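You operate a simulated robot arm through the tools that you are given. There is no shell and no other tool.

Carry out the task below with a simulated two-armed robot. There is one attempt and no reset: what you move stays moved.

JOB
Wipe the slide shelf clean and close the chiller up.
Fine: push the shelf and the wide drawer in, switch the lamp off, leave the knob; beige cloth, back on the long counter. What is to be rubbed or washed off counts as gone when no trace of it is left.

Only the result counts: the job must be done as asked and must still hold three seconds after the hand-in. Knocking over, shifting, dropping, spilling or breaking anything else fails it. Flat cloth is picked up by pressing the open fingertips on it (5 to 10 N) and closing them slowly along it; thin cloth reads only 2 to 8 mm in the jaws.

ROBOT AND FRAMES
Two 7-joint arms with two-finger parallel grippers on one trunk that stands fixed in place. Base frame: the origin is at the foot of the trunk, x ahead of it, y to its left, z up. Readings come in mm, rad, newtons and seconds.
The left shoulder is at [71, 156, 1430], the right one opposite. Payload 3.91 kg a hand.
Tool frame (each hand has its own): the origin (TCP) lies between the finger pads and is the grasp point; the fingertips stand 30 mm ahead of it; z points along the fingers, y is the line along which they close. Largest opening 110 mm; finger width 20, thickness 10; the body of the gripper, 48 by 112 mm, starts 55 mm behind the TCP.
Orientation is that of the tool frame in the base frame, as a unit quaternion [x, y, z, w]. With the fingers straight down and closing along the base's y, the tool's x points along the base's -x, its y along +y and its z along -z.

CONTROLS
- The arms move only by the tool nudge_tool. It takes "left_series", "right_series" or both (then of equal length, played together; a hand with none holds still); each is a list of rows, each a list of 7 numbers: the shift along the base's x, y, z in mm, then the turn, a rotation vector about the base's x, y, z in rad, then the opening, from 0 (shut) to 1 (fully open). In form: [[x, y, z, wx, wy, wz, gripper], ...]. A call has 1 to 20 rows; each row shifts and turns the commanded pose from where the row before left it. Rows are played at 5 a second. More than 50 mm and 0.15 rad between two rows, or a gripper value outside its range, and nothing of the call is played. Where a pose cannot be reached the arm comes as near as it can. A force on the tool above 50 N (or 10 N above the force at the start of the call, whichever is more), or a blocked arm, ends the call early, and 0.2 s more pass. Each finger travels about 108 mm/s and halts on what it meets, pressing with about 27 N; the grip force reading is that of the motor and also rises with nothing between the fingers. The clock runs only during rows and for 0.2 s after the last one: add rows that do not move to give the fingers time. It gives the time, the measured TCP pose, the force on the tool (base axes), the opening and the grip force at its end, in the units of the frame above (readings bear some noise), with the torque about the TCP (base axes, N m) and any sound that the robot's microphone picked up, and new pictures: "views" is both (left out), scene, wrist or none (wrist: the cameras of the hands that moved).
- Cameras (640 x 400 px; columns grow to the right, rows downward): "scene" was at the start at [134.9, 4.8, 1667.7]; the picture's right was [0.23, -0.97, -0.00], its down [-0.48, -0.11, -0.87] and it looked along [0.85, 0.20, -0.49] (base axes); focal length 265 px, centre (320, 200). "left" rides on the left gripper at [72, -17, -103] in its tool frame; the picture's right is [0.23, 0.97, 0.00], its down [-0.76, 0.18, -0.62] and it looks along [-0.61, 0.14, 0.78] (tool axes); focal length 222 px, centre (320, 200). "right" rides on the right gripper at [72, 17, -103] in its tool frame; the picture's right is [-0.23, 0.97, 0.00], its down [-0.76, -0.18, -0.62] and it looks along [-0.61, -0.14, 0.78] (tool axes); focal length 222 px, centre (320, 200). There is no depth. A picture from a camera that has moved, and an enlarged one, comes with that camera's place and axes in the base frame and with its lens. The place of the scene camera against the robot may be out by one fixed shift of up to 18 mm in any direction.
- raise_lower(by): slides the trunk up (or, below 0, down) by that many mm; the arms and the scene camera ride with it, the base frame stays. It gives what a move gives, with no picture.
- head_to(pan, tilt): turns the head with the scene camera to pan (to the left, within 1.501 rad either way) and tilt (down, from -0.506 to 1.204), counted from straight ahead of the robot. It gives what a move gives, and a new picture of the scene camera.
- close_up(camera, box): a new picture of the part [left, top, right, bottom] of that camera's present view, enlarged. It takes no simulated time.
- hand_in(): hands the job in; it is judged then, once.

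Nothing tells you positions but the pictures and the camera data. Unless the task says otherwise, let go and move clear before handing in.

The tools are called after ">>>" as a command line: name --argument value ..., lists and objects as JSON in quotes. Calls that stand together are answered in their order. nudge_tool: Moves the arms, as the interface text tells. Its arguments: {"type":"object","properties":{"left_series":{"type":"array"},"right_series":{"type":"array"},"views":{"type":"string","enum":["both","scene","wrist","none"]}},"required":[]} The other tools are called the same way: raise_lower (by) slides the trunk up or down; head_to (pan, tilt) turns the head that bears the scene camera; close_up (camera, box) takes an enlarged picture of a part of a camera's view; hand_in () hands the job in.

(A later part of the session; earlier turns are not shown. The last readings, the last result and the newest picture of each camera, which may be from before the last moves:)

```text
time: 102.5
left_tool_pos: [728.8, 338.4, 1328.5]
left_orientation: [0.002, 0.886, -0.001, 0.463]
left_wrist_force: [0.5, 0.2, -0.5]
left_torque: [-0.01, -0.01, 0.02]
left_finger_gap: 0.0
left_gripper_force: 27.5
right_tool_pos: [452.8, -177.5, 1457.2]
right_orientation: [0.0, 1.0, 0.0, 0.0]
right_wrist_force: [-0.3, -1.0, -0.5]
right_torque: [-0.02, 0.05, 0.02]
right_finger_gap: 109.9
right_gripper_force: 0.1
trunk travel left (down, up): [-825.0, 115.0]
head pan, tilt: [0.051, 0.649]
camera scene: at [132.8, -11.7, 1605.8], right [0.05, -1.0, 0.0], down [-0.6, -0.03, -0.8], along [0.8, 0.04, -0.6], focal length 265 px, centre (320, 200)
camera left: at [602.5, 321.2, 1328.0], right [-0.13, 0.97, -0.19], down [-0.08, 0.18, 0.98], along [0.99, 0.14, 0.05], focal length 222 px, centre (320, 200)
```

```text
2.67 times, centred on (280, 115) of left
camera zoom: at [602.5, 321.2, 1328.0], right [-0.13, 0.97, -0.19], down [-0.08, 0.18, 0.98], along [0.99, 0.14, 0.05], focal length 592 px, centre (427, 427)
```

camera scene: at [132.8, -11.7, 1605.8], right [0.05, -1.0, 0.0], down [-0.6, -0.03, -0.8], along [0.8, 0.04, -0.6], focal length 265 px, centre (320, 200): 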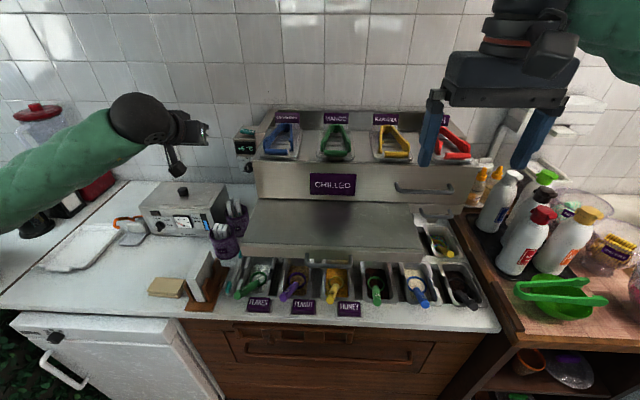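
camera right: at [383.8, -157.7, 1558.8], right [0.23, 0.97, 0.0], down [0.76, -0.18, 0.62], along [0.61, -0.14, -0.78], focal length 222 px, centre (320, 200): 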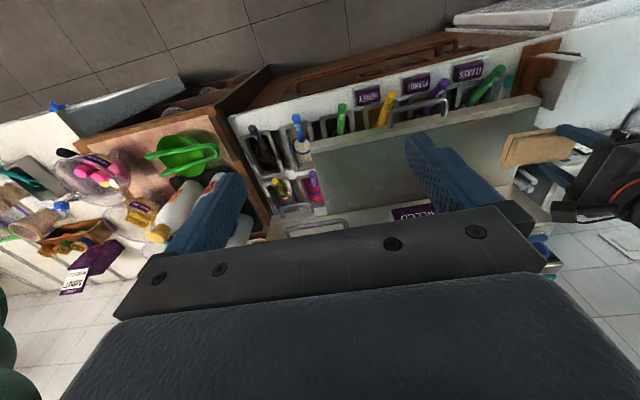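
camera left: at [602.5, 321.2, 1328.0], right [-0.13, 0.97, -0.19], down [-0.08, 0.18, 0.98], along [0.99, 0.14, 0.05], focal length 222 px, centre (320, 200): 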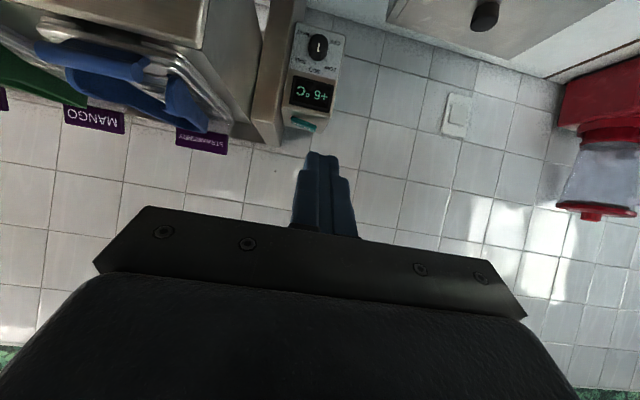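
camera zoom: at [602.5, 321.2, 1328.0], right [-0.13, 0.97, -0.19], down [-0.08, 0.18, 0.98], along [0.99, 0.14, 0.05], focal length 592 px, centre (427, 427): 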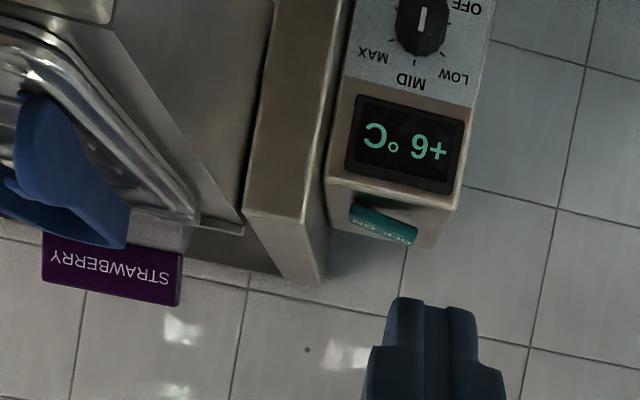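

The view shows OFF at the y+ end, raised (so it is ON now). I'll move closer and higher to triangulate the rocker well with the wrist camera.

>>> nudge_tool --left_series '[[30, 0, 15, 0, 0, 0, 0], [40, 0, 15, 0, 0, 0, 0], [40, 0, 15, 0, 0, 0, 0], [40, 0, 15, 0, 0, 0, 0], [0, 0, 0, 0, 0, 0, 0]]' --views "both"

>>> close_up --camera "left" --box '[220, 20, 380, 160]'

>>> close_up --camera "scene" --box '[200, 90, 300, 160]'

```text
time: 103.7
left_tool_pos: [881.5, 338.8, 1385.5]
left_orientation: [0.001, 0.886, -0.001, 0.463]
left_wrist_force: [0.7, -1.1, -0.6]
left_torque: [-0.01, 0.0, 0.0]
left_finger_gap: 0.4
left_gripper_force: 26.8
right_tool_pos: [453.0, -177.8, 1456.0]
right_orientation: [0.0, 1.0, 0.0, 0.001]
right_wrist_force: [-0.4, 0.7, 0.0]
right_torque: [-0.01, 0.02, 0.01]
right_finger_gap: 109.9
right_gripper_force: 0.1
trunk travel left (down, up): [-825.0, 115.0]
head pan, tilt: [0.051, 0.649]
camera scene: at [132.4, -11.4, 1605.8], right [0.05, -1.0, 0.0], down [-0.6, -0.03, -0.8], along [0.8, 0.04, -0.6], focal length 265 px, centre (320, 200)
camera left: at [754.1, 322.6, 1385.8], right [-0.13, 0.97, -0.19], down [-0.08, 0.18, 0.98], along [0.99, 0.14, 0.05], focal length 222 px, centre (320, 200)
```

scene: 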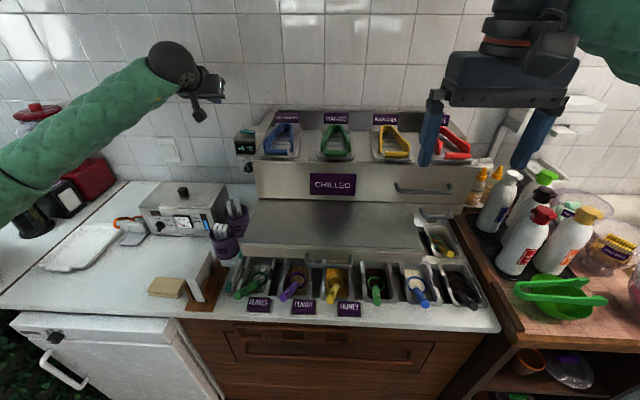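
left: 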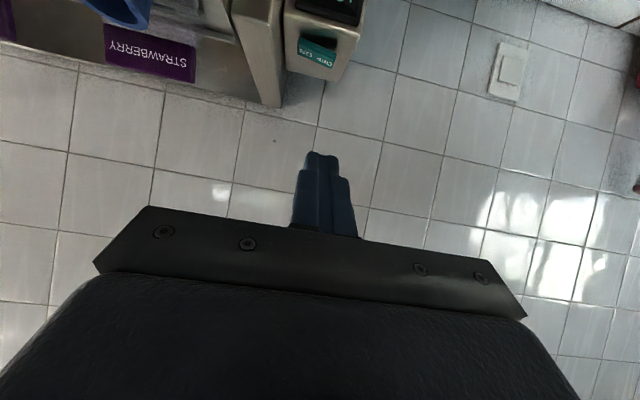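

```text
2.86 times, centred on (300, 90) of left
camera zoom: at [754.1, 322.6, 1385.8], right [-0.13, 0.97, -0.19], down [-0.08, 0.18, 0.98], along [0.99, 0.14, 0.05], focal length 635 px, centre (377, 514)
```

zoom: 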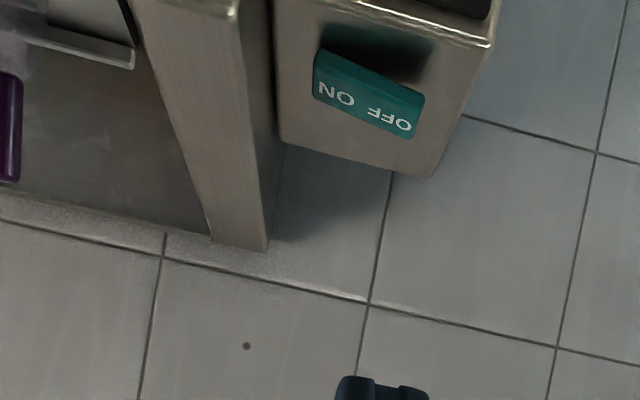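

```text
5.71 times, centred on (250, 125) of scene
camera zoom: at [132.4, -11.4, 1605.8], right [0.05, -1.0, 0.0], down [-0.6, -0.03, -0.8], along [0.8, 0.04, -0.6], focal length 1512 px, centre (720, 629)
```

zoom: 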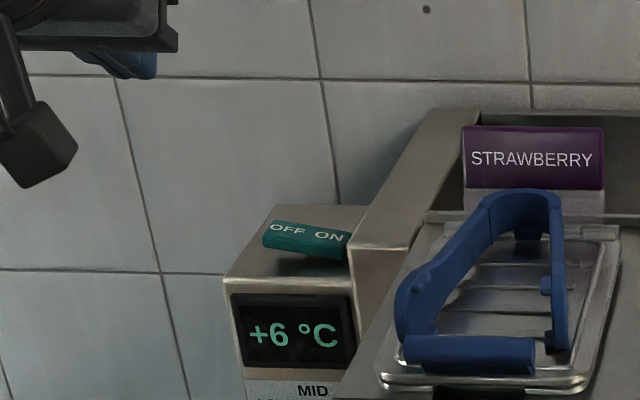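

Triangulated: control box front x≈1032, top z≈1194; rocker spans y 299–351 around x≈1078, with its OFF end raised to z≈1208. I'll bring the closed fingertips above the OFF end.

>>> nudge_tool --left_series '[[36, 1, -15, 0, 0, 0, 0], [36, 1, -15, 0, 0, 0, 0], [36, 1, -15, 0, 0, 0, 0], [36, 1, -15, 0, 0, 0, 0], [34, 1, -15, 0, 0, 0, 0], [0, 0, -15, 0, 0, 0, 0], [0, 0, 0, 0, 0, 0, 0]]' --views "both"

>>> close_up --camera "scene" --box '[200, 90, 300, 160]'

>>> close_up --camera "left" --box '[220, 40, 420, 200]'

```text
time: 105.3
left_tool_pos: [1059.9, 342.8, 1294.9]
left_orientation: [0.001, 0.887, 0.0, 0.463]
left_wrist_force: [0.5, -0.5, -0.2]
left_torque: [-0.03, 0.03, 0.02]
left_finger_gap: 0.1
left_gripper_force: 26.7
right_tool_pos: [454.3, -178.0, 1454.8]
right_orientation: [0.0, 1.0, 0.0, 0.0]
right_wrist_force: [-0.3, -0.4, -1.5]
right_torque: [0.04, -0.01, 0.03]
right_finger_gap: 110.2
right_gripper_force: 0.1
trunk travel left (down, up): [-825.0, 115.0]
head pan, tilt: [0.051, 0.649]
camera scene: at [133.6, -12.4, 1605.7], right [0.05, -1.0, 0.0], down [-0.6, -0.03, -0.8], along [0.8, 0.04, -0.61], focal length 265 px, centre (320, 200)
camera left: at [932.8, 326.7, 1294.7], right [-0.13, 0.97, -0.19], down [-0.07, 0.18, 0.98], along [0.99, 0.14, 0.05], focal length 222 px, centre (320, 200)
```

scene: 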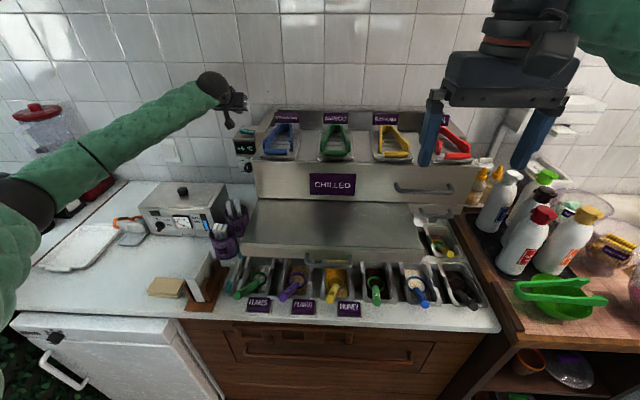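
left: 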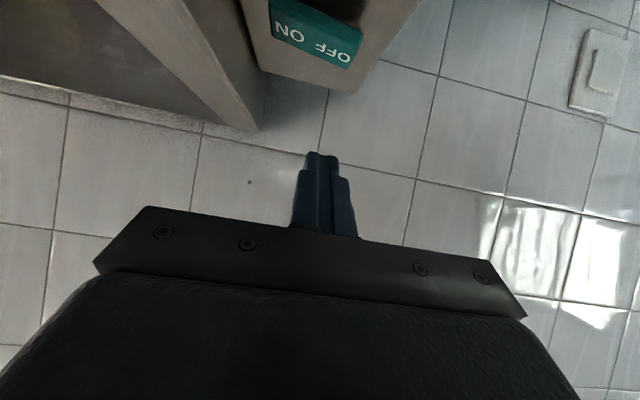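

```text
5.71 times, centred on (250, 125) of scene
camera zoom: at [133.6, -12.4, 1605.7], right [0.05, -1.0, 0.0], down [-0.6, -0.03, -0.8], along [0.8, 0.04, -0.61], focal length 1512 px, centre (720, 629)
```

zoom: 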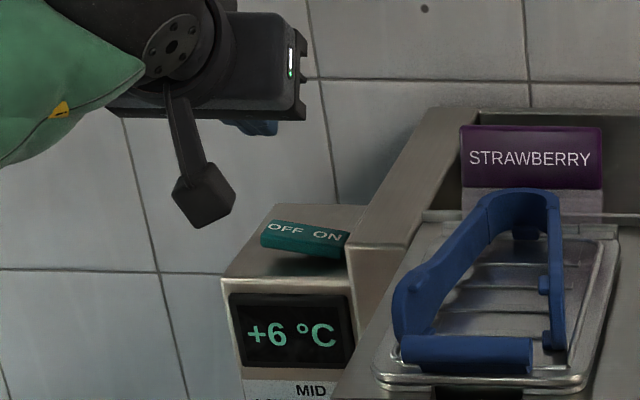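

```text
2.50 times, centred on (320, 120) of left
camera zoom: at [932.8, 326.7, 1294.7], right [-0.13, 0.97, -0.19], down [-0.07, 0.18, 0.98], along [0.99, 0.14, 0.05], focal length 555 px, centre (320, 400)
```

zoom: 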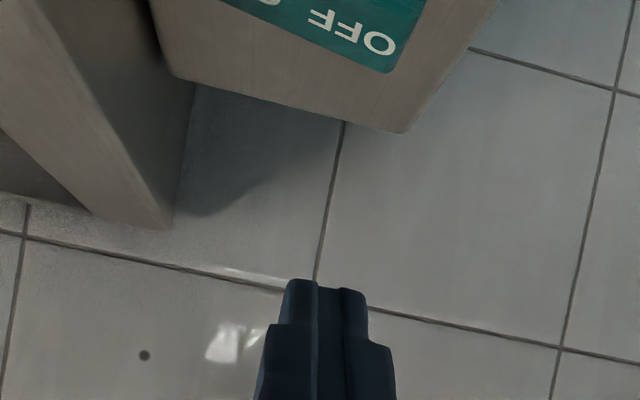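

The third view confirms OFF text at about (1085, 338). I'll descend to just above it, then press in small steps.

>>> nudge_tool --left_series '[[3, 0, -20, 0, 0, 0, 0], [0, 0, -20, 0, 0, 0, 0], [0, 0, -10, 0, 0, 0, 0], [0, 0, 0, 0, 0, 0, 0]]' --views "both"

>>> close_up --camera "scene" --box '[200, 90, 300, 160]'

```text
time: 106.3
left_tool_pos: [1061.0, 342.9, 1245.3]
left_orientation: [0.001, 0.887, 0.0, 0.462]
left_wrist_force: [0.4, 0.3, -0.1]
left_torque: [0.01, 0.01, 0.04]
left_finger_gap: 0.0
left_gripper_force: 27.5
right_tool_pos: [454.0, -176.7, 1455.8]
right_orientation: [0.0, 1.0, -0.001, -0.001]
right_wrist_force: [-0.9, 0.7, -0.9]
right_torque: [-0.01, 0.01, 0.01]
right_finger_gap: 110.1
right_gripper_force: 0.0
trunk travel left (down, up): [-825.0, 115.0]
head pan, tilt: [0.051, 0.649]
camera scene: at [133.4, -11.9, 1605.7], right [0.05, -1.0, 0.0], down [-0.6, -0.03, -0.8], along [0.8, 0.04, -0.6], focal length 265 px, centre (320, 200)
camera left: at [934.7, 327.3, 1245.5], right [-0.13, 0.97, -0.19], down [-0.07, 0.18, 0.98], along [0.99, 0.14, 0.05], focal length 222 px, centre (320, 200)
```

scene: 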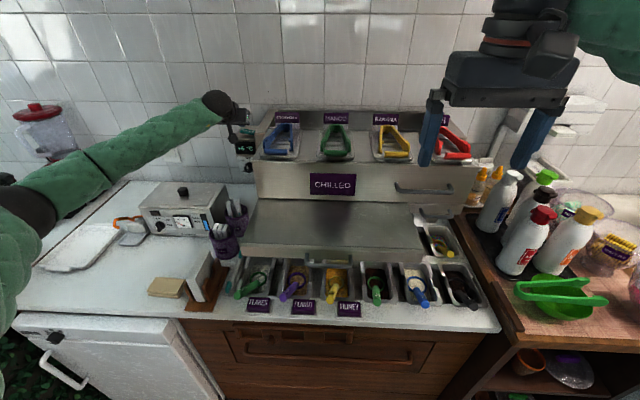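
left: 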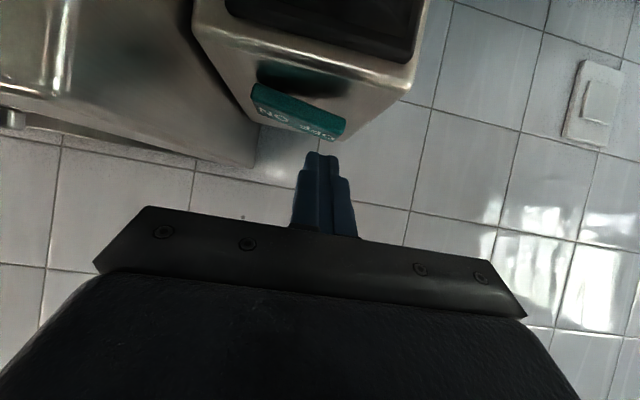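

```text
5.71 times, centred on (250, 125) of scene
camera zoom: at [133.4, -11.9, 1605.7], right [0.05, -1.0, 0.0], down [-0.6, -0.03, -0.8], along [0.8, 0.04, -0.6], focal length 1512 px, centre (720, 629)
```

zoom: 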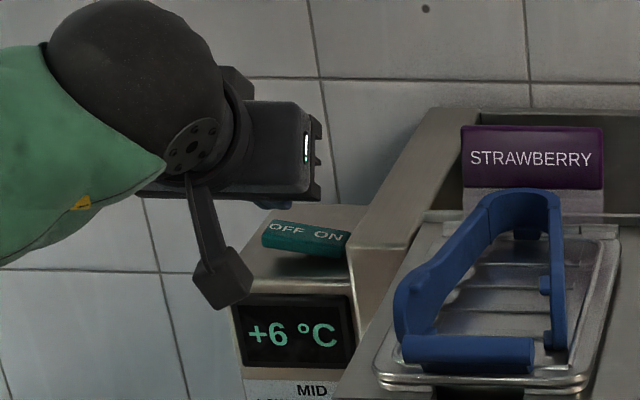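

Let me zoom the wrist view to refine the rocker's height relative to the fingertips.

>>> close_up --camera "left" --box '[230, 60, 390, 180]'

```text
3.33 times, centred on (310, 120) of left
camera zoom: at [934.7, 327.3, 1245.5], right [-0.13, 0.97, -0.19], down [-0.07, 0.18, 0.98], along [0.99, 0.14, 0.05], focal length 740 px, centre (353, 467)
```

zoom: 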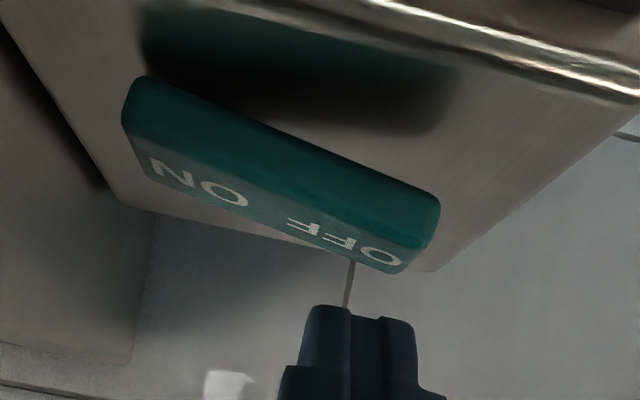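

The rocker's OFF end top is about z 1216, just under the fingertips. Pressing down in small steps now.

>>> nudge_tool --left_series '[[-4, 0, -3, 0, 0, 0, 0], [0, 0, -3, 0, 0, 0, 0], [0, 0, 0, 0, 0, 0, 0]]' --views "none"

>>> nudge_tool --left_series '[[0, 0, -3, 0, 0, 0, 0], [0, 0, -2, 0, 0, 0, 0], [0, 0, 0, 0, 0, 0, 0]]' --views "wrist"

```text
time: 107.1
left_tool_pos: [1058.2, 342.8, 1239.5]
left_orientation: [0.001, 0.887, -0.001, 0.462]
left_wrist_force: [-0.4, -0.5, 0.3]
left_torque: [0.02, -0.01, 0.03]
left_finger_gap: 0.1
left_gripper_force: 27.4
right_tool_pos: [453.4, -177.8, 1456.3]
right_orientation: [0.0, 1.0, 0.0, 0.0]
right_wrist_force: [0.3, -0.3, 0.4]
right_torque: [0.01, 0.03, -0.02]
right_finger_gap: 109.9
right_gripper_force: 0.1
trunk travel left (down, up): [-825.0, 115.0]
head pan, tilt: [0.051, 0.649]
```

```text
time: 107.9
left_tool_pos: [1056.0, 343.3, 1234.9]
left_orientation: [0.001, 0.887, 0.0, 0.462]
left_wrist_force: [0.0, 0.2, 1.1]
left_torque: [0.0, 0.02, -0.03]
left_finger_gap: 0.0
left_gripper_force: 27.0
right_tool_pos: [454.5, -178.0, 1456.3]
right_orientation: [-0.001, 1.0, 0.001, 0.0]
right_wrist_force: [1.0, -0.7, -0.1]
right_torque: [0.0, 0.02, -0.01]
right_finger_gap: 110.1
right_gripper_force: 0.1
trunk travel left (down, up): [-825.0, 115.0]
head pan, tilt: [0.051, 0.649]
heard: click
camera left: at [929.9, 327.2, 1235.3], right [-0.13, 0.97, -0.19], down [-0.07, 0.18, 0.98], along [0.99, 0.14, 0.05], focal length 222 px, centre (320, 200)
```

left: 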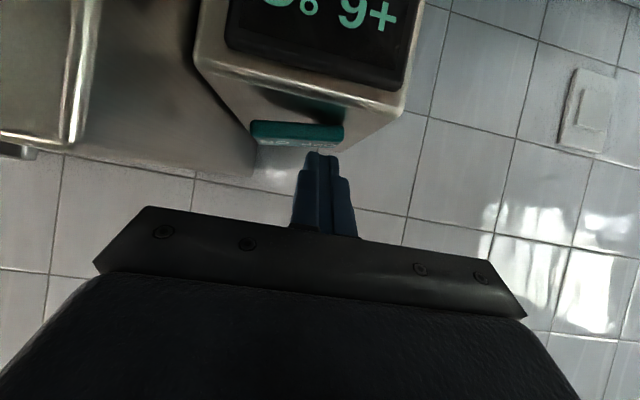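

A click, and the rocker has tipped. I'll lift off and check that the lamp is out.

>>> nudge_tool --left_series '[[0, 0, 15, 0, 0, 0, 0], [0, 0, 30, 0, 0, 0, 0], [-20, 0, 30, 0, 0, 0, 0], [-45, 0, 15, 0, 0, 0, 0], [-45, 0, 10, 0, 0, 0, 0], [-45, 0, 0, 0, 0, 0, 0], [0, 0, 0, 0, 0, 0, 0]]' --views "both"

>>> close_up --camera "scene" --box '[200, 90, 300, 160]'

>>> close_up --camera "left" --box '[200, 0, 400, 150]'

>>> close_up --camera "scene" --box '[220, 180, 500, 330]'

```text
time: 109.5
left_tool_pos: [905.5, 341.6, 1334.1]
left_orientation: [0.001, 0.887, -0.001, 0.462]
left_wrist_force: [-0.1, 0.2, -0.1]
left_torque: [0.03, -0.02, 0.02]
left_finger_gap: 0.0
left_gripper_force: 27.2
right_tool_pos: [454.6, -178.2, 1456.2]
right_orientation: [0.0, 1.0, 0.0, -0.001]
right_wrist_force: [0.0, 0.7, -0.5]
right_torque: [-0.02, 0.0, -0.03]
right_finger_gap: 109.7
right_gripper_force: 0.0
trunk travel left (down, up): [-825.0, 115.0]
head pan, tilt: [0.051, 0.649]
camera scene: at [134.2, -12.3, 1605.7], right [0.05, -1.0, 0.0], down [-0.6, -0.03, -0.8], along [0.79, 0.04, -0.61], focal length 265 px, centre (320, 200)
camera left: at [778.4, 324.9, 1335.0], right [-0.13, 0.97, -0.19], down [-0.07, 0.18, 0.98], along [0.99, 0.14, 0.05], focal length 222 px, centre (320, 200)
```

scene: 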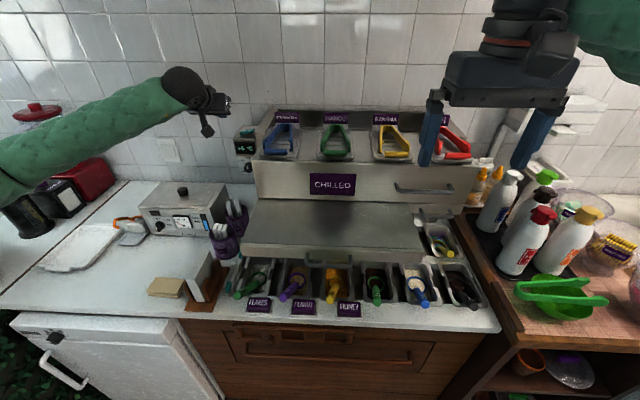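
left: 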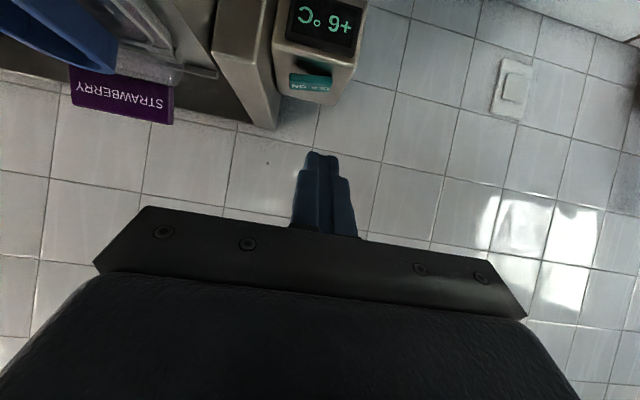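

```text
5.71 times, centred on (250, 125) of scene
camera zoom: at [134.2, -12.3, 1605.7], right [0.05, -1.0, 0.0], down [-0.6, -0.03, -0.8], along [0.79, 0.04, -0.61], focal length 1512 px, centre (720, 629)
```

zoom: 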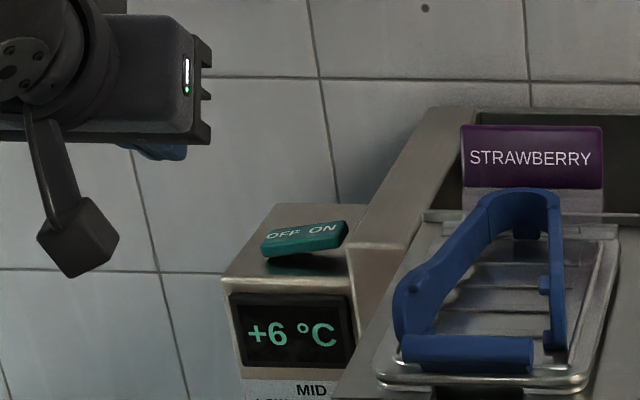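

```text
2.67 times, centred on (300, 75) of left
camera zoom: at [778.4, 324.9, 1335.0], right [-0.13, 0.97, -0.19], down [-0.07, 0.18, 0.98], along [0.99, 0.14, 0.05], focal length 592 px, centre (373, 533)
```

zoom: 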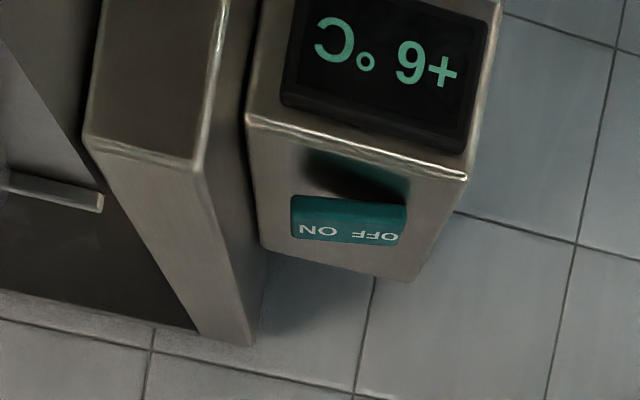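

```text
2.29 times, centred on (360, 255) of scene
camera zoom: at [134.2, -12.3, 1605.7], right [0.05, -1.0, 0.0], down [-0.6, -0.03, -0.8], along [0.79, 0.04, -0.61], focal length 605 px, centre (229, 74)
```

zoom: 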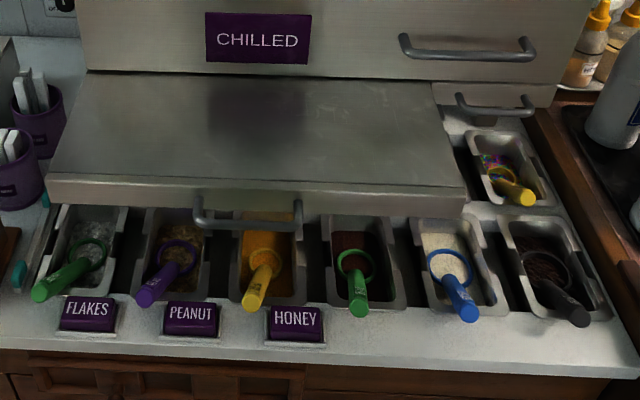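

The rocker now reads OFF-down and the glow under the chiller is gone. Before pushing, I want to be sure which fronts are open: I'll yaw the left hand to look along the chiller from its left side.

>>> nudge_tool --left_series '[[-30, 10, 10, 0, 0, -0.12, 0], [-30, 10, 10, 0, 0, -0.12, 0], [-30, 10, 0, 0, 0, -0.12, 0], [-30, 10, 0, 0, 0, -0.12, 0], [-30, 10, 0, 0, 0, -0.12, 0], [0, 0, 0, 0, 0, -0.12, 0], [0, 0, 0, 0, 0, 0, 0]]' --views "wrist"

>>> close_up --camera "left" --box '[60, 0, 400, 210]'

```text
time: 111.1
left_tool_pos: [751.1, 376.0, 1361.6]
left_orientation: [0.27, 0.845, -0.13, 0.442]
left_wrist_force: [0.2, 0.1, 0.2]
left_torque: [-0.05, 0.01, 0.03]
left_finger_gap: 0.1
left_gripper_force: 26.7
left hand out of reach, approached as far as the arm can: row 5, 6
right_tool_pos: [452.1, -178.1, 1456.8]
right_orientation: [0.001, 1.0, -0.001, 0.001]
right_wrist_force: [-0.6, -0.1, -0.1]
right_torque: [0.02, -0.01, -0.01]
right_finger_gap: 109.9
right_gripper_force: 0.0
trunk travel left (down, up): [-825.0, 115.0]
head pan, tilt: [0.051, 0.649]
camera left: at [637.9, 435.0, 1361.8], right [0.45, 0.88, -0.17], down [0.03, 0.17, 0.98], along [0.89, -0.45, 0.05], focal length 222 px, centre (320, 200)
```

left: 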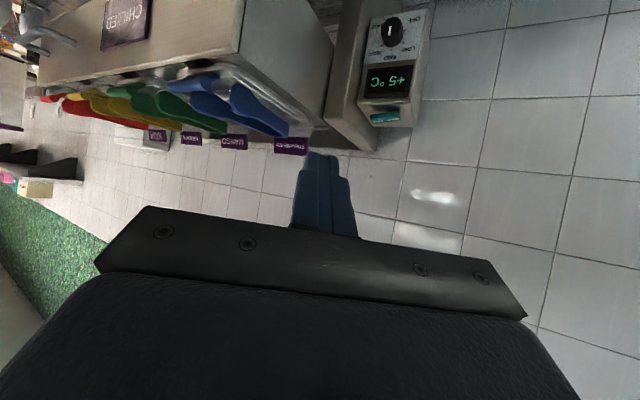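

```text
1.88 times, centred on (230, 105) of left
camera zoom: at [637.9, 435.0, 1361.8], right [0.45, 0.88, -0.17], down [0.03, 0.17, 0.98], along [0.89, -0.45, 0.05], focal length 418 px, centre (489, 379)
```

zoom: 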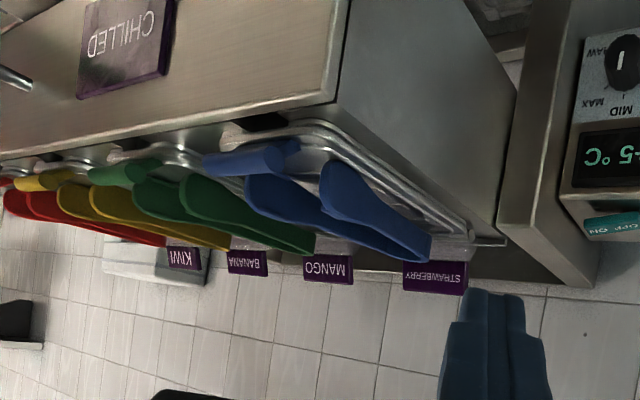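

The CHILLED drawer is clearly pulled out in front of the left side panel (x≈1005), whereas its front is at x≈799. Now I'll look from the right side with the right hand's camera to see the narrow drawer and right panel.

>>> nudge_tool --right_series '[[31, -30, 0, 0, -0.12, 0, 0.5], [31, -30, 0, 0, -0.12, 0, 0], [31, -30, 0, 0, -0.12, 0, 0], [31, -30, -10, 0, -0.12, 0, 0], [31, -30, -10, 0, -0.12, 0, 0], [31, -30, -10, 0, -0.12, 0, 0], [31, -30, -10, 0, -0.12, 0, 0], [31, -30, -10, 0, -0.12, 0, 0], [0, -10, 0, 0, 0, 0.12, 0], [0, -10, 0, 0, 0, 0.12, 0], [0, -10, 0, 0, 0, 0.12, 0], [0, -10, 0, 0, 0, 0.12, 0], [0, -10, 0, 0, 0, 0.12, 0], [0, 0, 0, 0, 0, 0, 0]]' --views "both"

>>> close_up --camera "right" --box '[240, 0, 580, 210]'

```text
time: 114.1
left_tool_pos: [755.3, 377.0, 1359.1]
left_orientation: [0.27, 0.846, -0.131, 0.441]
left_wrist_force: [0.0, -1.0, -0.1]
left_torque: [-0.04, -0.02, -0.01]
left_finger_gap: 0.1
left_gripper_force: 26.7
right_tool_pos: [699.3, -445.9, 1406.4]
right_orientation: [-0.231, 0.856, 0.121, 0.446]
right_wrist_force: [-0.4, 0.5, -0.1]
right_torque: [-0.01, 0.02, 0.03]
right_finger_gap: 0.0
right_gripper_force: 26.8
right hand out of reach, approached as far as the arm can: row 13
trunk travel left (down, up): [-825.0, 115.0]
head pan, tilt: [0.051, 0.649]
camera scene: at [133.2, -12.6, 1605.7], right [0.05, -1.0, 0.0], down [-0.6, -0.03, -0.8], along [0.8, 0.04, -0.6], focal length 265 px, centre (320, 200)
camera right: at [582.3, -495.0, 1405.9], right [-0.38, 0.91, 0.19], down [0.03, -0.19, 0.98], along [0.93, 0.37, 0.05], focal length 222 px, centre (320, 200)
```

scene: 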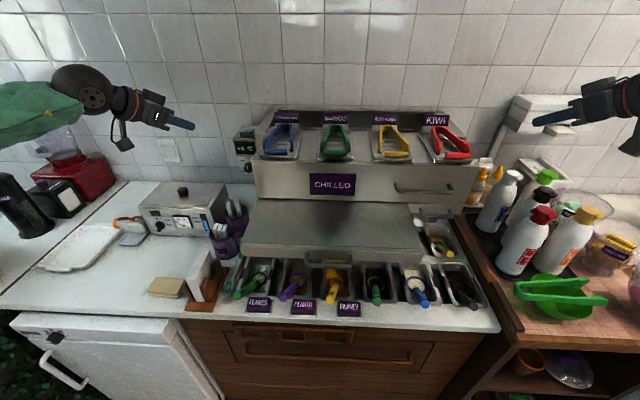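
right: 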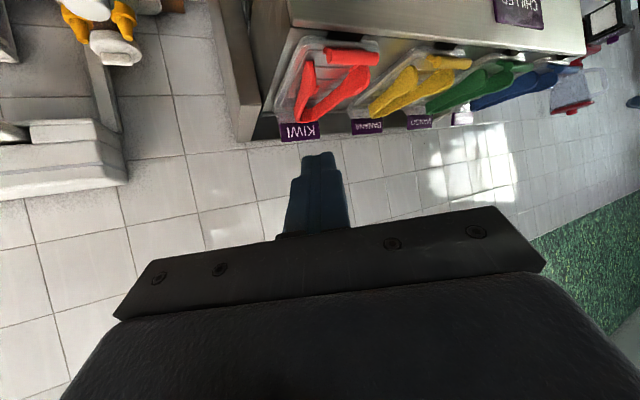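

```text
1.88 times, centred on (410, 105) of right
camera zoom: at [582.3, -495.0, 1405.9], right [-0.38, 0.91, 0.19], down [0.03, -0.19, 0.98], along [0.93, 0.37, 0.05], focal length 418 px, centre (151, 379)
```

zoom: 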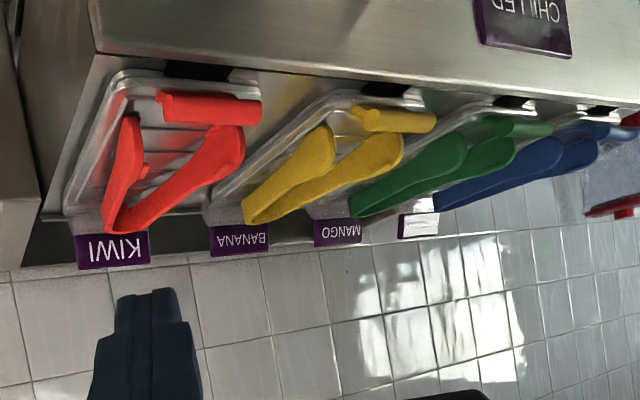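

The right panel is likewise set back from the drawer front. I'll tilt the right camera down to see the lower level with the narrow drawer.

>>> nudge_tool --right_series '[[-10, 0, -10, -0.05, 0.124, 0, 0], [-10, 0, -10, -0.05, 0.124, 0, 0], [-10, 0, -10, -0.05, 0.124, 0, 0], [-10, 0, -10, -0.05, 0.124, 0, 0], [0, 0, 0, 0, 0, 0, 0]]' --views "wrist"

>>> close_up --camera "right" --box '[200, 0, 480, 180]'

```text
time: 115.3
left_tool_pos: [755.5, 376.8, 1359.8]
left_orientation: [0.27, 0.846, -0.131, 0.441]
left_wrist_force: [0.2, -0.4, 0.1]
left_torque: [0.01, -0.06, 0.02]
left_finger_gap: 0.1
left_gripper_force: 26.9
right_tool_pos: [659.4, -447.4, 1366.1]
right_orientation: [-0.237, 0.947, 0.088, 0.196]
right_wrist_force: [-0.1, 0.5, 0.8]
right_torque: [0.03, 0.04, -0.02]
right_finger_gap: 0.0
right_gripper_force: 26.6
trunk travel left (down, up): [-825.0, 115.0]
head pan, tilt: [0.051, 0.649]
camera right: at [559.2, -489.0, 1431.0], right [-0.29, 0.94, 0.17], down [0.5, 0.0, 0.87], along [0.82, 0.33, -0.47], focal length 222 px, centre (320, 200)
```

right: 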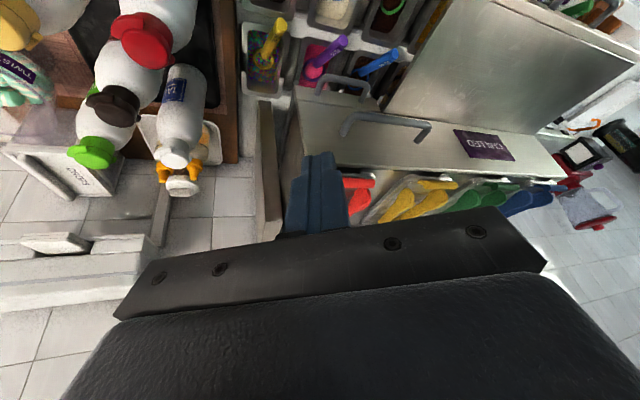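

```text
2.22 times, centred on (340, 90) of right
camera zoom: at [559.2, -489.0, 1431.0], right [-0.29, 0.94, 0.17], down [0.5, 0.0, 0.87], along [0.82, 0.33, -0.47], focal length 494 px, centre (276, 444)
```

zoom: 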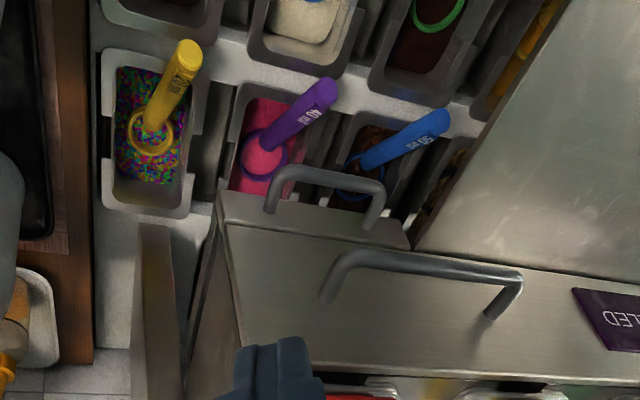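

Both drawers' fronts seem near x≈799 while panels start at x≈1005; I need an eye-level look underneath. I'll retract both hands and lower the trunk for a level view.

>>> nudge_tool --left_series '[[-47, 0, 0, 0, 0, 0, 0], [-47, 0, 0, 0, 0, 0, 0], [-47, 0, 0, 0, 0, 0, 0], [-47, 0, 0, 0, 0, 0, 0], [-47, 0, 0, 0, 0, 0, 0], [-47, 0, 0, 0, 0, 0, 0], [-47, 0, 0, 0, 0, 0, 0]]' --right_series '[[-40, 0, 0, 0, 0, 0, 0], [-40, 0, 0, 0, 0, 0, 0], [-40, 0, 0, 0, 0, 0, 0], [-40, 5, 0, 0, 0, 0, 0], [-40, 5, 0, 0, 0, 0, 0], [-40, 5, 0, 0, 0, 0, 0], [0, 0, 0, 0, 0, 0, 0]]' --views "none"

>>> raise_lower --by -330

>>> head_to --pan -0.1 --tilt 0.2

>>> close_up --camera "scene" --box '[160, 150, 480, 330]'

```text
time: 116.9
left_tool_pos: [499.7, 395.3, 1370.3]
left_orientation: [0.268, 0.847, -0.131, 0.439]
left_wrist_force: [0.4, 0.5, 0.7]
left_torque: [-0.03, 0.0, -0.01]
left_finger_gap: 0.3
left_gripper_force: 27.1
left hand out of reach, approached as far as the arm can: row 6, 7
right_tool_pos: [418.2, -428.3, 1368.4]
right_orientation: [-0.237, 0.947, 0.089, 0.196]
right_wrist_force: [-0.1, -0.2, -0.3]
right_torque: [0.01, 0.05, -0.01]
right_finger_gap: 0.0
right_gripper_force: 26.9
trunk travel left (down, up): [-825.0, 115.0]
head pan, tilt: [0.051, 0.649]
```

```text
time: 120.2
left_tool_pos: [497.3, 392.7, 1042.2]
left_orientation: [0.269, 0.847, -0.131, 0.441]
left_wrist_force: [0.1, -0.4, 0.0]
left_torque: [0.0, 0.0, 0.0]
left_finger_gap: 0.0
left_gripper_force: 26.9
right_tool_pos: [416.7, -429.3, 1039.9]
right_orientation: [-0.237, 0.947, 0.089, 0.197]
right_wrist_force: [-0.7, -0.1, -0.3]
right_torque: [-0.02, -0.01, -0.03]
right_finger_gap: 0.0
right_gripper_force: 26.8
trunk travel left (down, up): [-495.0, 445.0]
head pan, tilt: [0.051, 0.649]
```

```text
time: 121.0
left_tool_pos: [495.5, 394.3, 1041.8]
left_orientation: [0.268, 0.847, -0.131, 0.44]
left_wrist_force: [0.2, 0.0, 0.0]
left_torque: [0.01, 0.03, 0.0]
left_finger_gap: 0.0
left_gripper_force: 26.7
right_tool_pos: [417.8, -431.1, 1038.2]
right_orientation: [-0.237, 0.947, 0.088, 0.197]
right_wrist_force: [0.0, 0.4, 0.6]
right_torque: [-0.01, 0.02, 0.0]
right_finger_gap: 0.0
right_gripper_force: 26.8
trunk travel left (down, up): [-495.0, 445.0]
head pan, tilt: [-0.099, 0.201]
camera scene: at [138.7, -25.6, 1316.8], right [-0.1, -1.0, 0.0], down [-0.2, 0.02, -0.98], along [0.97, -0.1, -0.2], focal length 265 px, centre (320, 200)
```

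scene: 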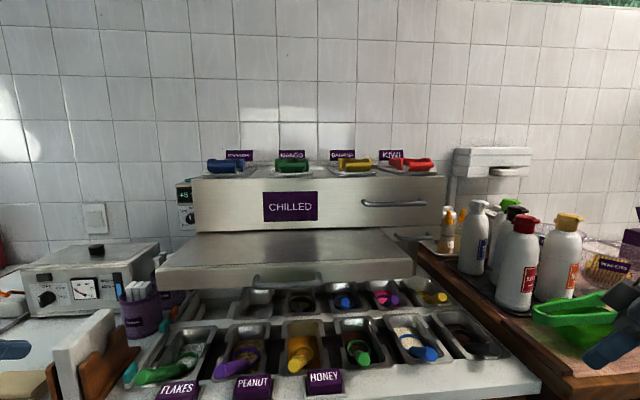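

```text
2.00 times, centred on (320, 240) of scene
camera zoom: at [138.7, -25.6, 1316.8], right [-0.1, -1.0, 0.0], down [-0.2, 0.02, -0.98], along [0.97, -0.1, -0.2], focal length 529 px, centre (320, 120)
```

zoom: 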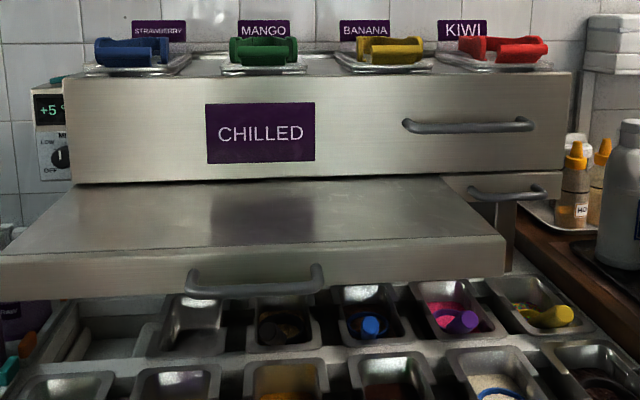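

I'll go lower still for a level look under the drawers, first raising the hands so they keep their height.

>>> nudge_tool --left_series '[[-20, 0, 40, 0, 0, 0, 0], [-20, 0, 40, 0, 0, 0, 0], [-20, 0, 40, 0, 0, 0, 0], [-20, 0, 40, 0, 0, 0, 0], [-20, 0, 40, 0, 0, 0, 0]]' --right_series '[[0, 0, 40, 0, 0, 0, 0], [0, 0, 40, 0, 0, 0, 0], [0, 0, 40, 0, 0, 0, 0], [0, 0, 40, 0, 0, 0, 0], [0, 0, 40, 0, 0, 0, 0]]' --views "none"

>>> raise_lower --by -220

>>> head_to --pan -0.1 --tilt 0.0

>>> close_up --camera "scene" --box '[140, 130, 460, 310]'

>>> close_up --camera "scene" --box '[340, 140, 480, 230]'

```text
time: 122.2
left_tool_pos: [398.4, 395.6, 1247.0]
left_orientation: [0.269, 0.847, -0.131, 0.44]
left_wrist_force: [-0.1, 0.0, 0.4]
left_torque: [-0.02, 0.03, -0.02]
left_finger_gap: 0.0
left_gripper_force: 27.3
right_tool_pos: [418.5, -428.7, 1242.4]
right_orientation: [-0.237, 0.948, 0.088, 0.196]
right_wrist_force: [0.5, 0.5, 0.0]
right_torque: [-0.02, 0.05, -0.01]
right_finger_gap: 0.1
right_gripper_force: 27.1
trunk travel left (down, up): [-495.0, 445.0]
head pan, tilt: [-0.099, 0.201]
```

```text
time: 124.6
left_tool_pos: [396.9, 393.9, 1026.2]
left_orientation: [0.268, 0.847, -0.13, 0.44]
left_wrist_force: [-0.1, -0.3, 0.8]
left_torque: [0.0, -0.01, -0.01]
left_finger_gap: 0.0
left_gripper_force: 26.9
right_tool_pos: [415.9, -427.6, 1021.8]
right_orientation: [-0.237, 0.947, 0.089, 0.198]
right_wrist_force: [0.3, 0.0, -0.2]
right_torque: [-0.02, 0.02, -0.01]
right_finger_gap: 0.2
right_gripper_force: 26.4
trunk travel left (down, up): [-275.0, 665.0]
head pan, tilt: [-0.099, 0.201]
```

```text
time: 125.3
left_tool_pos: [397.9, 393.9, 1027.4]
left_orientation: [0.268, 0.846, -0.131, 0.441]
left_wrist_force: [-0.8, -0.4, 0.0]
left_torque: [0.01, 0.02, 0.01]
left_finger_gap: 0.0
left_gripper_force: 27.4
right_tool_pos: [417.0, -428.0, 1021.5]
right_orientation: [-0.237, 0.947, 0.089, 0.197]
right_wrist_force: [-0.1, 0.9, -1.2]
right_torque: [0.02, 0.02, 0.02]
right_finger_gap: 0.0
right_gripper_force: 26.9
trunk travel left (down, up): [-275.0, 665.0]
head pan, tilt: [-0.099, 0.0]
camera scene: at [135.6, -25.3, 1115.2], right [-0.1, -1.0, 0.0], down [0.0, 0.0, -1.0], along [1.0, -0.1, 0.0], focal length 265 px, centre (320, 200)
```

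scene: 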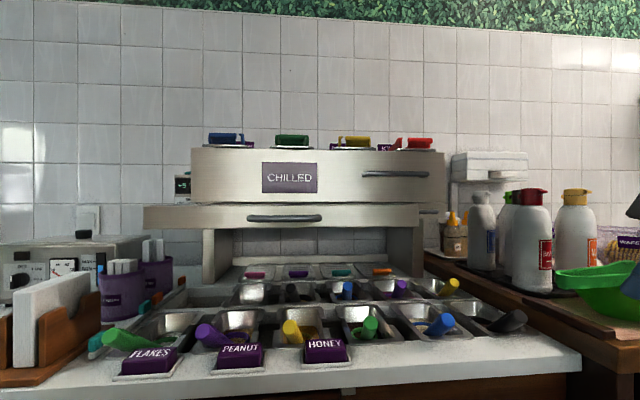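

```text
2.00 times, centred on (300, 220) of scene
camera zoom: at [135.6, -25.3, 1115.2], right [-0.1, -1.0, 0.0], down [0.0, 0.0, -1.0], along [1.0, -0.1, 0.0], focal length 529 px, centre (360, 160)
```

zoom: 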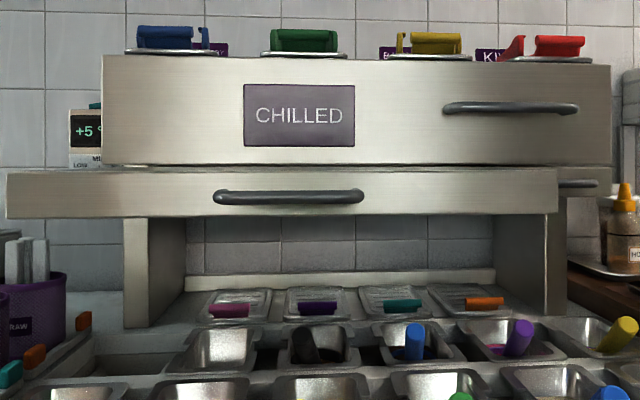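

```text
4.44 times, centred on (410, 185) of scene
camera zoom: at [135.6, -25.3, 1115.2], right [-0.1, -1.0, 0.0], down [0.0, 0.0, -1.0], along [1.0, -0.1, 0.0], focal length 1176 px, centre (-80, 267)
```

zoom: 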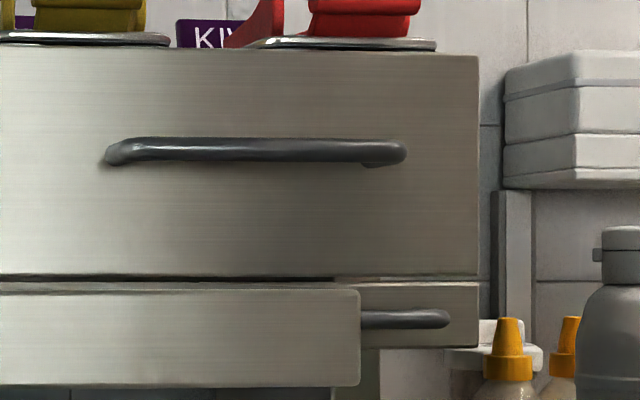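

The eye-level view shows the drawers slide between the two legs/side panels (fronts at x≈1000), so the CHILLED drawer and shelf stick out. I'll raise the trunk to a good working height and push the shelf first, using closed fingers pointing forward against its front face left of the handle.

>>> raise_lower --by 350

>>> head_to --pan 0.0 --tilt 0.5

```text
time: 128.7
left_tool_pos: [396.9, 395.6, 1377.5]
left_orientation: [0.268, 0.847, -0.131, 0.441]
left_wrist_force: [-0.8, 0.3, -0.6]
left_torque: [0.02, -0.01, -0.01]
left_finger_gap: 0.1
left_gripper_force: 26.8
right_tool_pos: [417.3, -428.6, 1371.9]
right_orientation: [-0.237, 0.947, 0.089, 0.197]
right_wrist_force: [0.1, -1.0, 0.9]
right_torque: [-0.03, -0.01, 0.0]
right_finger_gap: 0.0
right_gripper_force: 26.5
trunk travel left (down, up): [-625.0, 315.0]
head pan, tilt: [-0.099, 0.0]
```

```text
time: 129.7
left_tool_pos: [395.7, 394.6, 1375.9]
left_orientation: [0.269, 0.847, -0.131, 0.44]
left_wrist_force: [-0.7, 0.2, -0.3]
left_torque: [0.0, 0.0, 0.0]
left_finger_gap: 0.0
left_gripper_force: 26.9
right_tool_pos: [418.0, -428.6, 1372.0]
right_orientation: [-0.237, 0.947, 0.089, 0.197]
right_wrist_force: [0.1, -0.9, 0.3]
right_torque: [-0.02, 0.01, -0.01]
right_finger_gap: 0.0
right_gripper_force: 27.2
trunk travel left (down, up): [-625.0, 315.0]
head pan, tilt: [0.0, 0.499]
camera scene: at [137.1, -16.4, 1419.2], right [0.0, -1.0, 0.0], down [-0.48, 0.0, -0.88], along [0.88, 0.0, -0.48], focal length 265 px, centre (320, 200)
```

scene: 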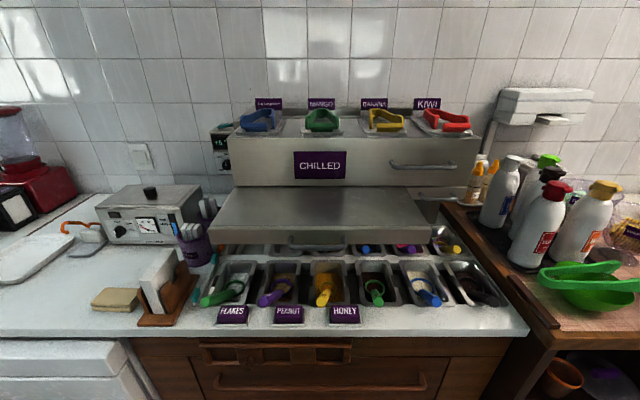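

I'll orient the left hand to point forward (slightly down) and bring it in front of the shelf's front face at about y 115, z 1094.

>>> nudge_tool --left_series '[[5, -40, -25, -0.0236, -0.0681, 0.0844, 0], [5, -40, -25, -0.0236, -0.0681, 0.0844, 0], [5, -40, -25, -0.0236, -0.0681, 0.0844, 0], [5, -40, -25, -0.0236, -0.0681, 0.0844, 0], [5, -40, -25, -0.0236, -0.0681, 0.0844, 0], [5, -40, -25, -0.0236, -0.0681, 0.0844, 0], [5, -40, -25, -0.0236, -0.0681, 0.0844, 0], [5, 0, -36, 0, 0, 0, 0], [5, 0, -36, 0, 0, 0, 0], [5, 0, -36, 0, 0, 0, 0], [0, 0, 0, 0, 0, 0, 0]]' --views "both"

```text
time: 132.1
left_tool_pos: [631.6, 169.0, 1268.0]
left_orientation: [0.0, 0.748, 0.0, 0.664]
left_wrist_force: [0.0, 0.2, -0.4]
left_torque: [-0.01, 0.04, 0.04]
left_finger_gap: 0.1
left_gripper_force: 26.9
left hand out of reach, approached as far as the arm can: row 1, 2, 3, 4, 5, 6, 7, 8, 9, 10
right_tool_pos: [417.6, -429.5, 1371.2]
right_orientation: [-0.237, 0.947, 0.088, 0.198]
right_wrist_force: [-0.9, 0.5, -0.3]
right_torque: [-0.02, 0.02, -0.04]
right_finger_gap: 0.0
right_gripper_force: 26.5
trunk travel left (down, up): [-625.0, 315.0]
head pan, tilt: [0.0, 0.499]
camera scene: at [136.9, -16.6, 1419.2], right [0.0, -1.0, 0.0], down [-0.48, 0.0, -0.88], along [0.88, 0.0, -0.48], focal length 265 px, centre (320, 200)
camera left: at [519.6, 152.3, 1207.9], right [-0.03, 0.97, -0.23], down [-0.53, 0.18, 0.83], along [0.85, 0.14, 0.51], focal length 222 px, centre (320, 200)
```

scene: 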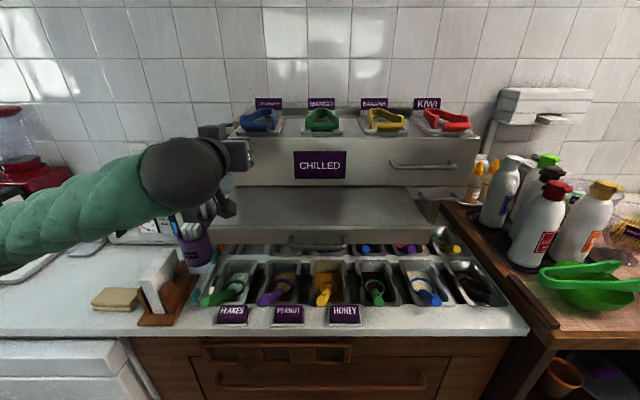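
left: 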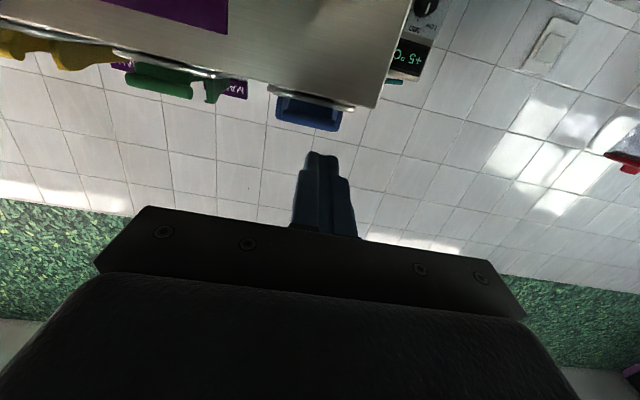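

A level hand can't get that close to the body, so it ended above the shelf (no contact). I'll use a 45° downward pitch instead and come round in front of the shelf.

>>> nudge_tool --left_series '[[-32, -10, 20, 0, 0.13, 0, 0], [-32, -10, 10, 0, 0.13, 0, 0], [-32, -10, 0, 0, 0.13, 0, 0], [-32, -12, 0, 0, 0.13, 0, 0], [-32, -12, 0, 0, 0.13, 0, 0], [0, 0, 0, 0, 0, 0, 0]]' --views "wrist"

```text
time: 133.5
left_tool_pos: [484.2, 111.5, 1305.9]
left_orientation: [-0.001, 0.921, 0.0, 0.389]
left_wrist_force: [-0.5, -0.4, 0.2]
left_torque: [0.0, -0.01, -0.03]
left_finger_gap: 0.0
left_gripper_force: 26.3
left hand out of reach, approached as far as the arm can: row 1, 2, 3
right_tool_pos: [417.6, -427.3, 1372.1]
right_orientation: [-0.238, 0.947, 0.089, 0.198]
right_wrist_force: [0.2, 0.1, 0.3]
right_torque: [0.01, 0.01, 0.0]
right_finger_gap: 0.1
right_gripper_force: 27.1
trunk travel left (down, up): [-625.0, 315.0]
head pan, tilt: [0.0, 0.499]
camera left: at [358.5, 94.0, 1326.0], right [-0.16, 0.97, -0.16], down [0.08, 0.18, 0.98], along [0.98, 0.14, -0.11], focal length 222 px, centre (320, 200)
```

left: 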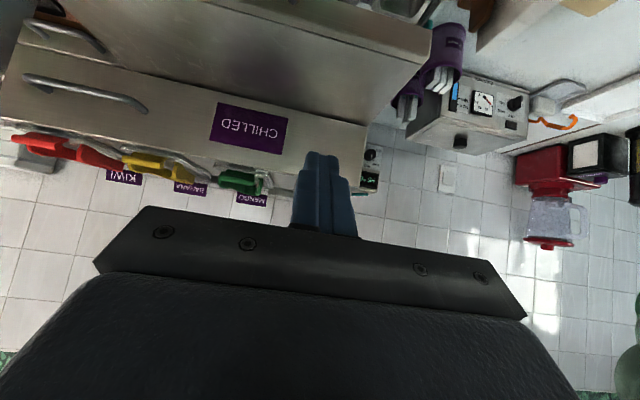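

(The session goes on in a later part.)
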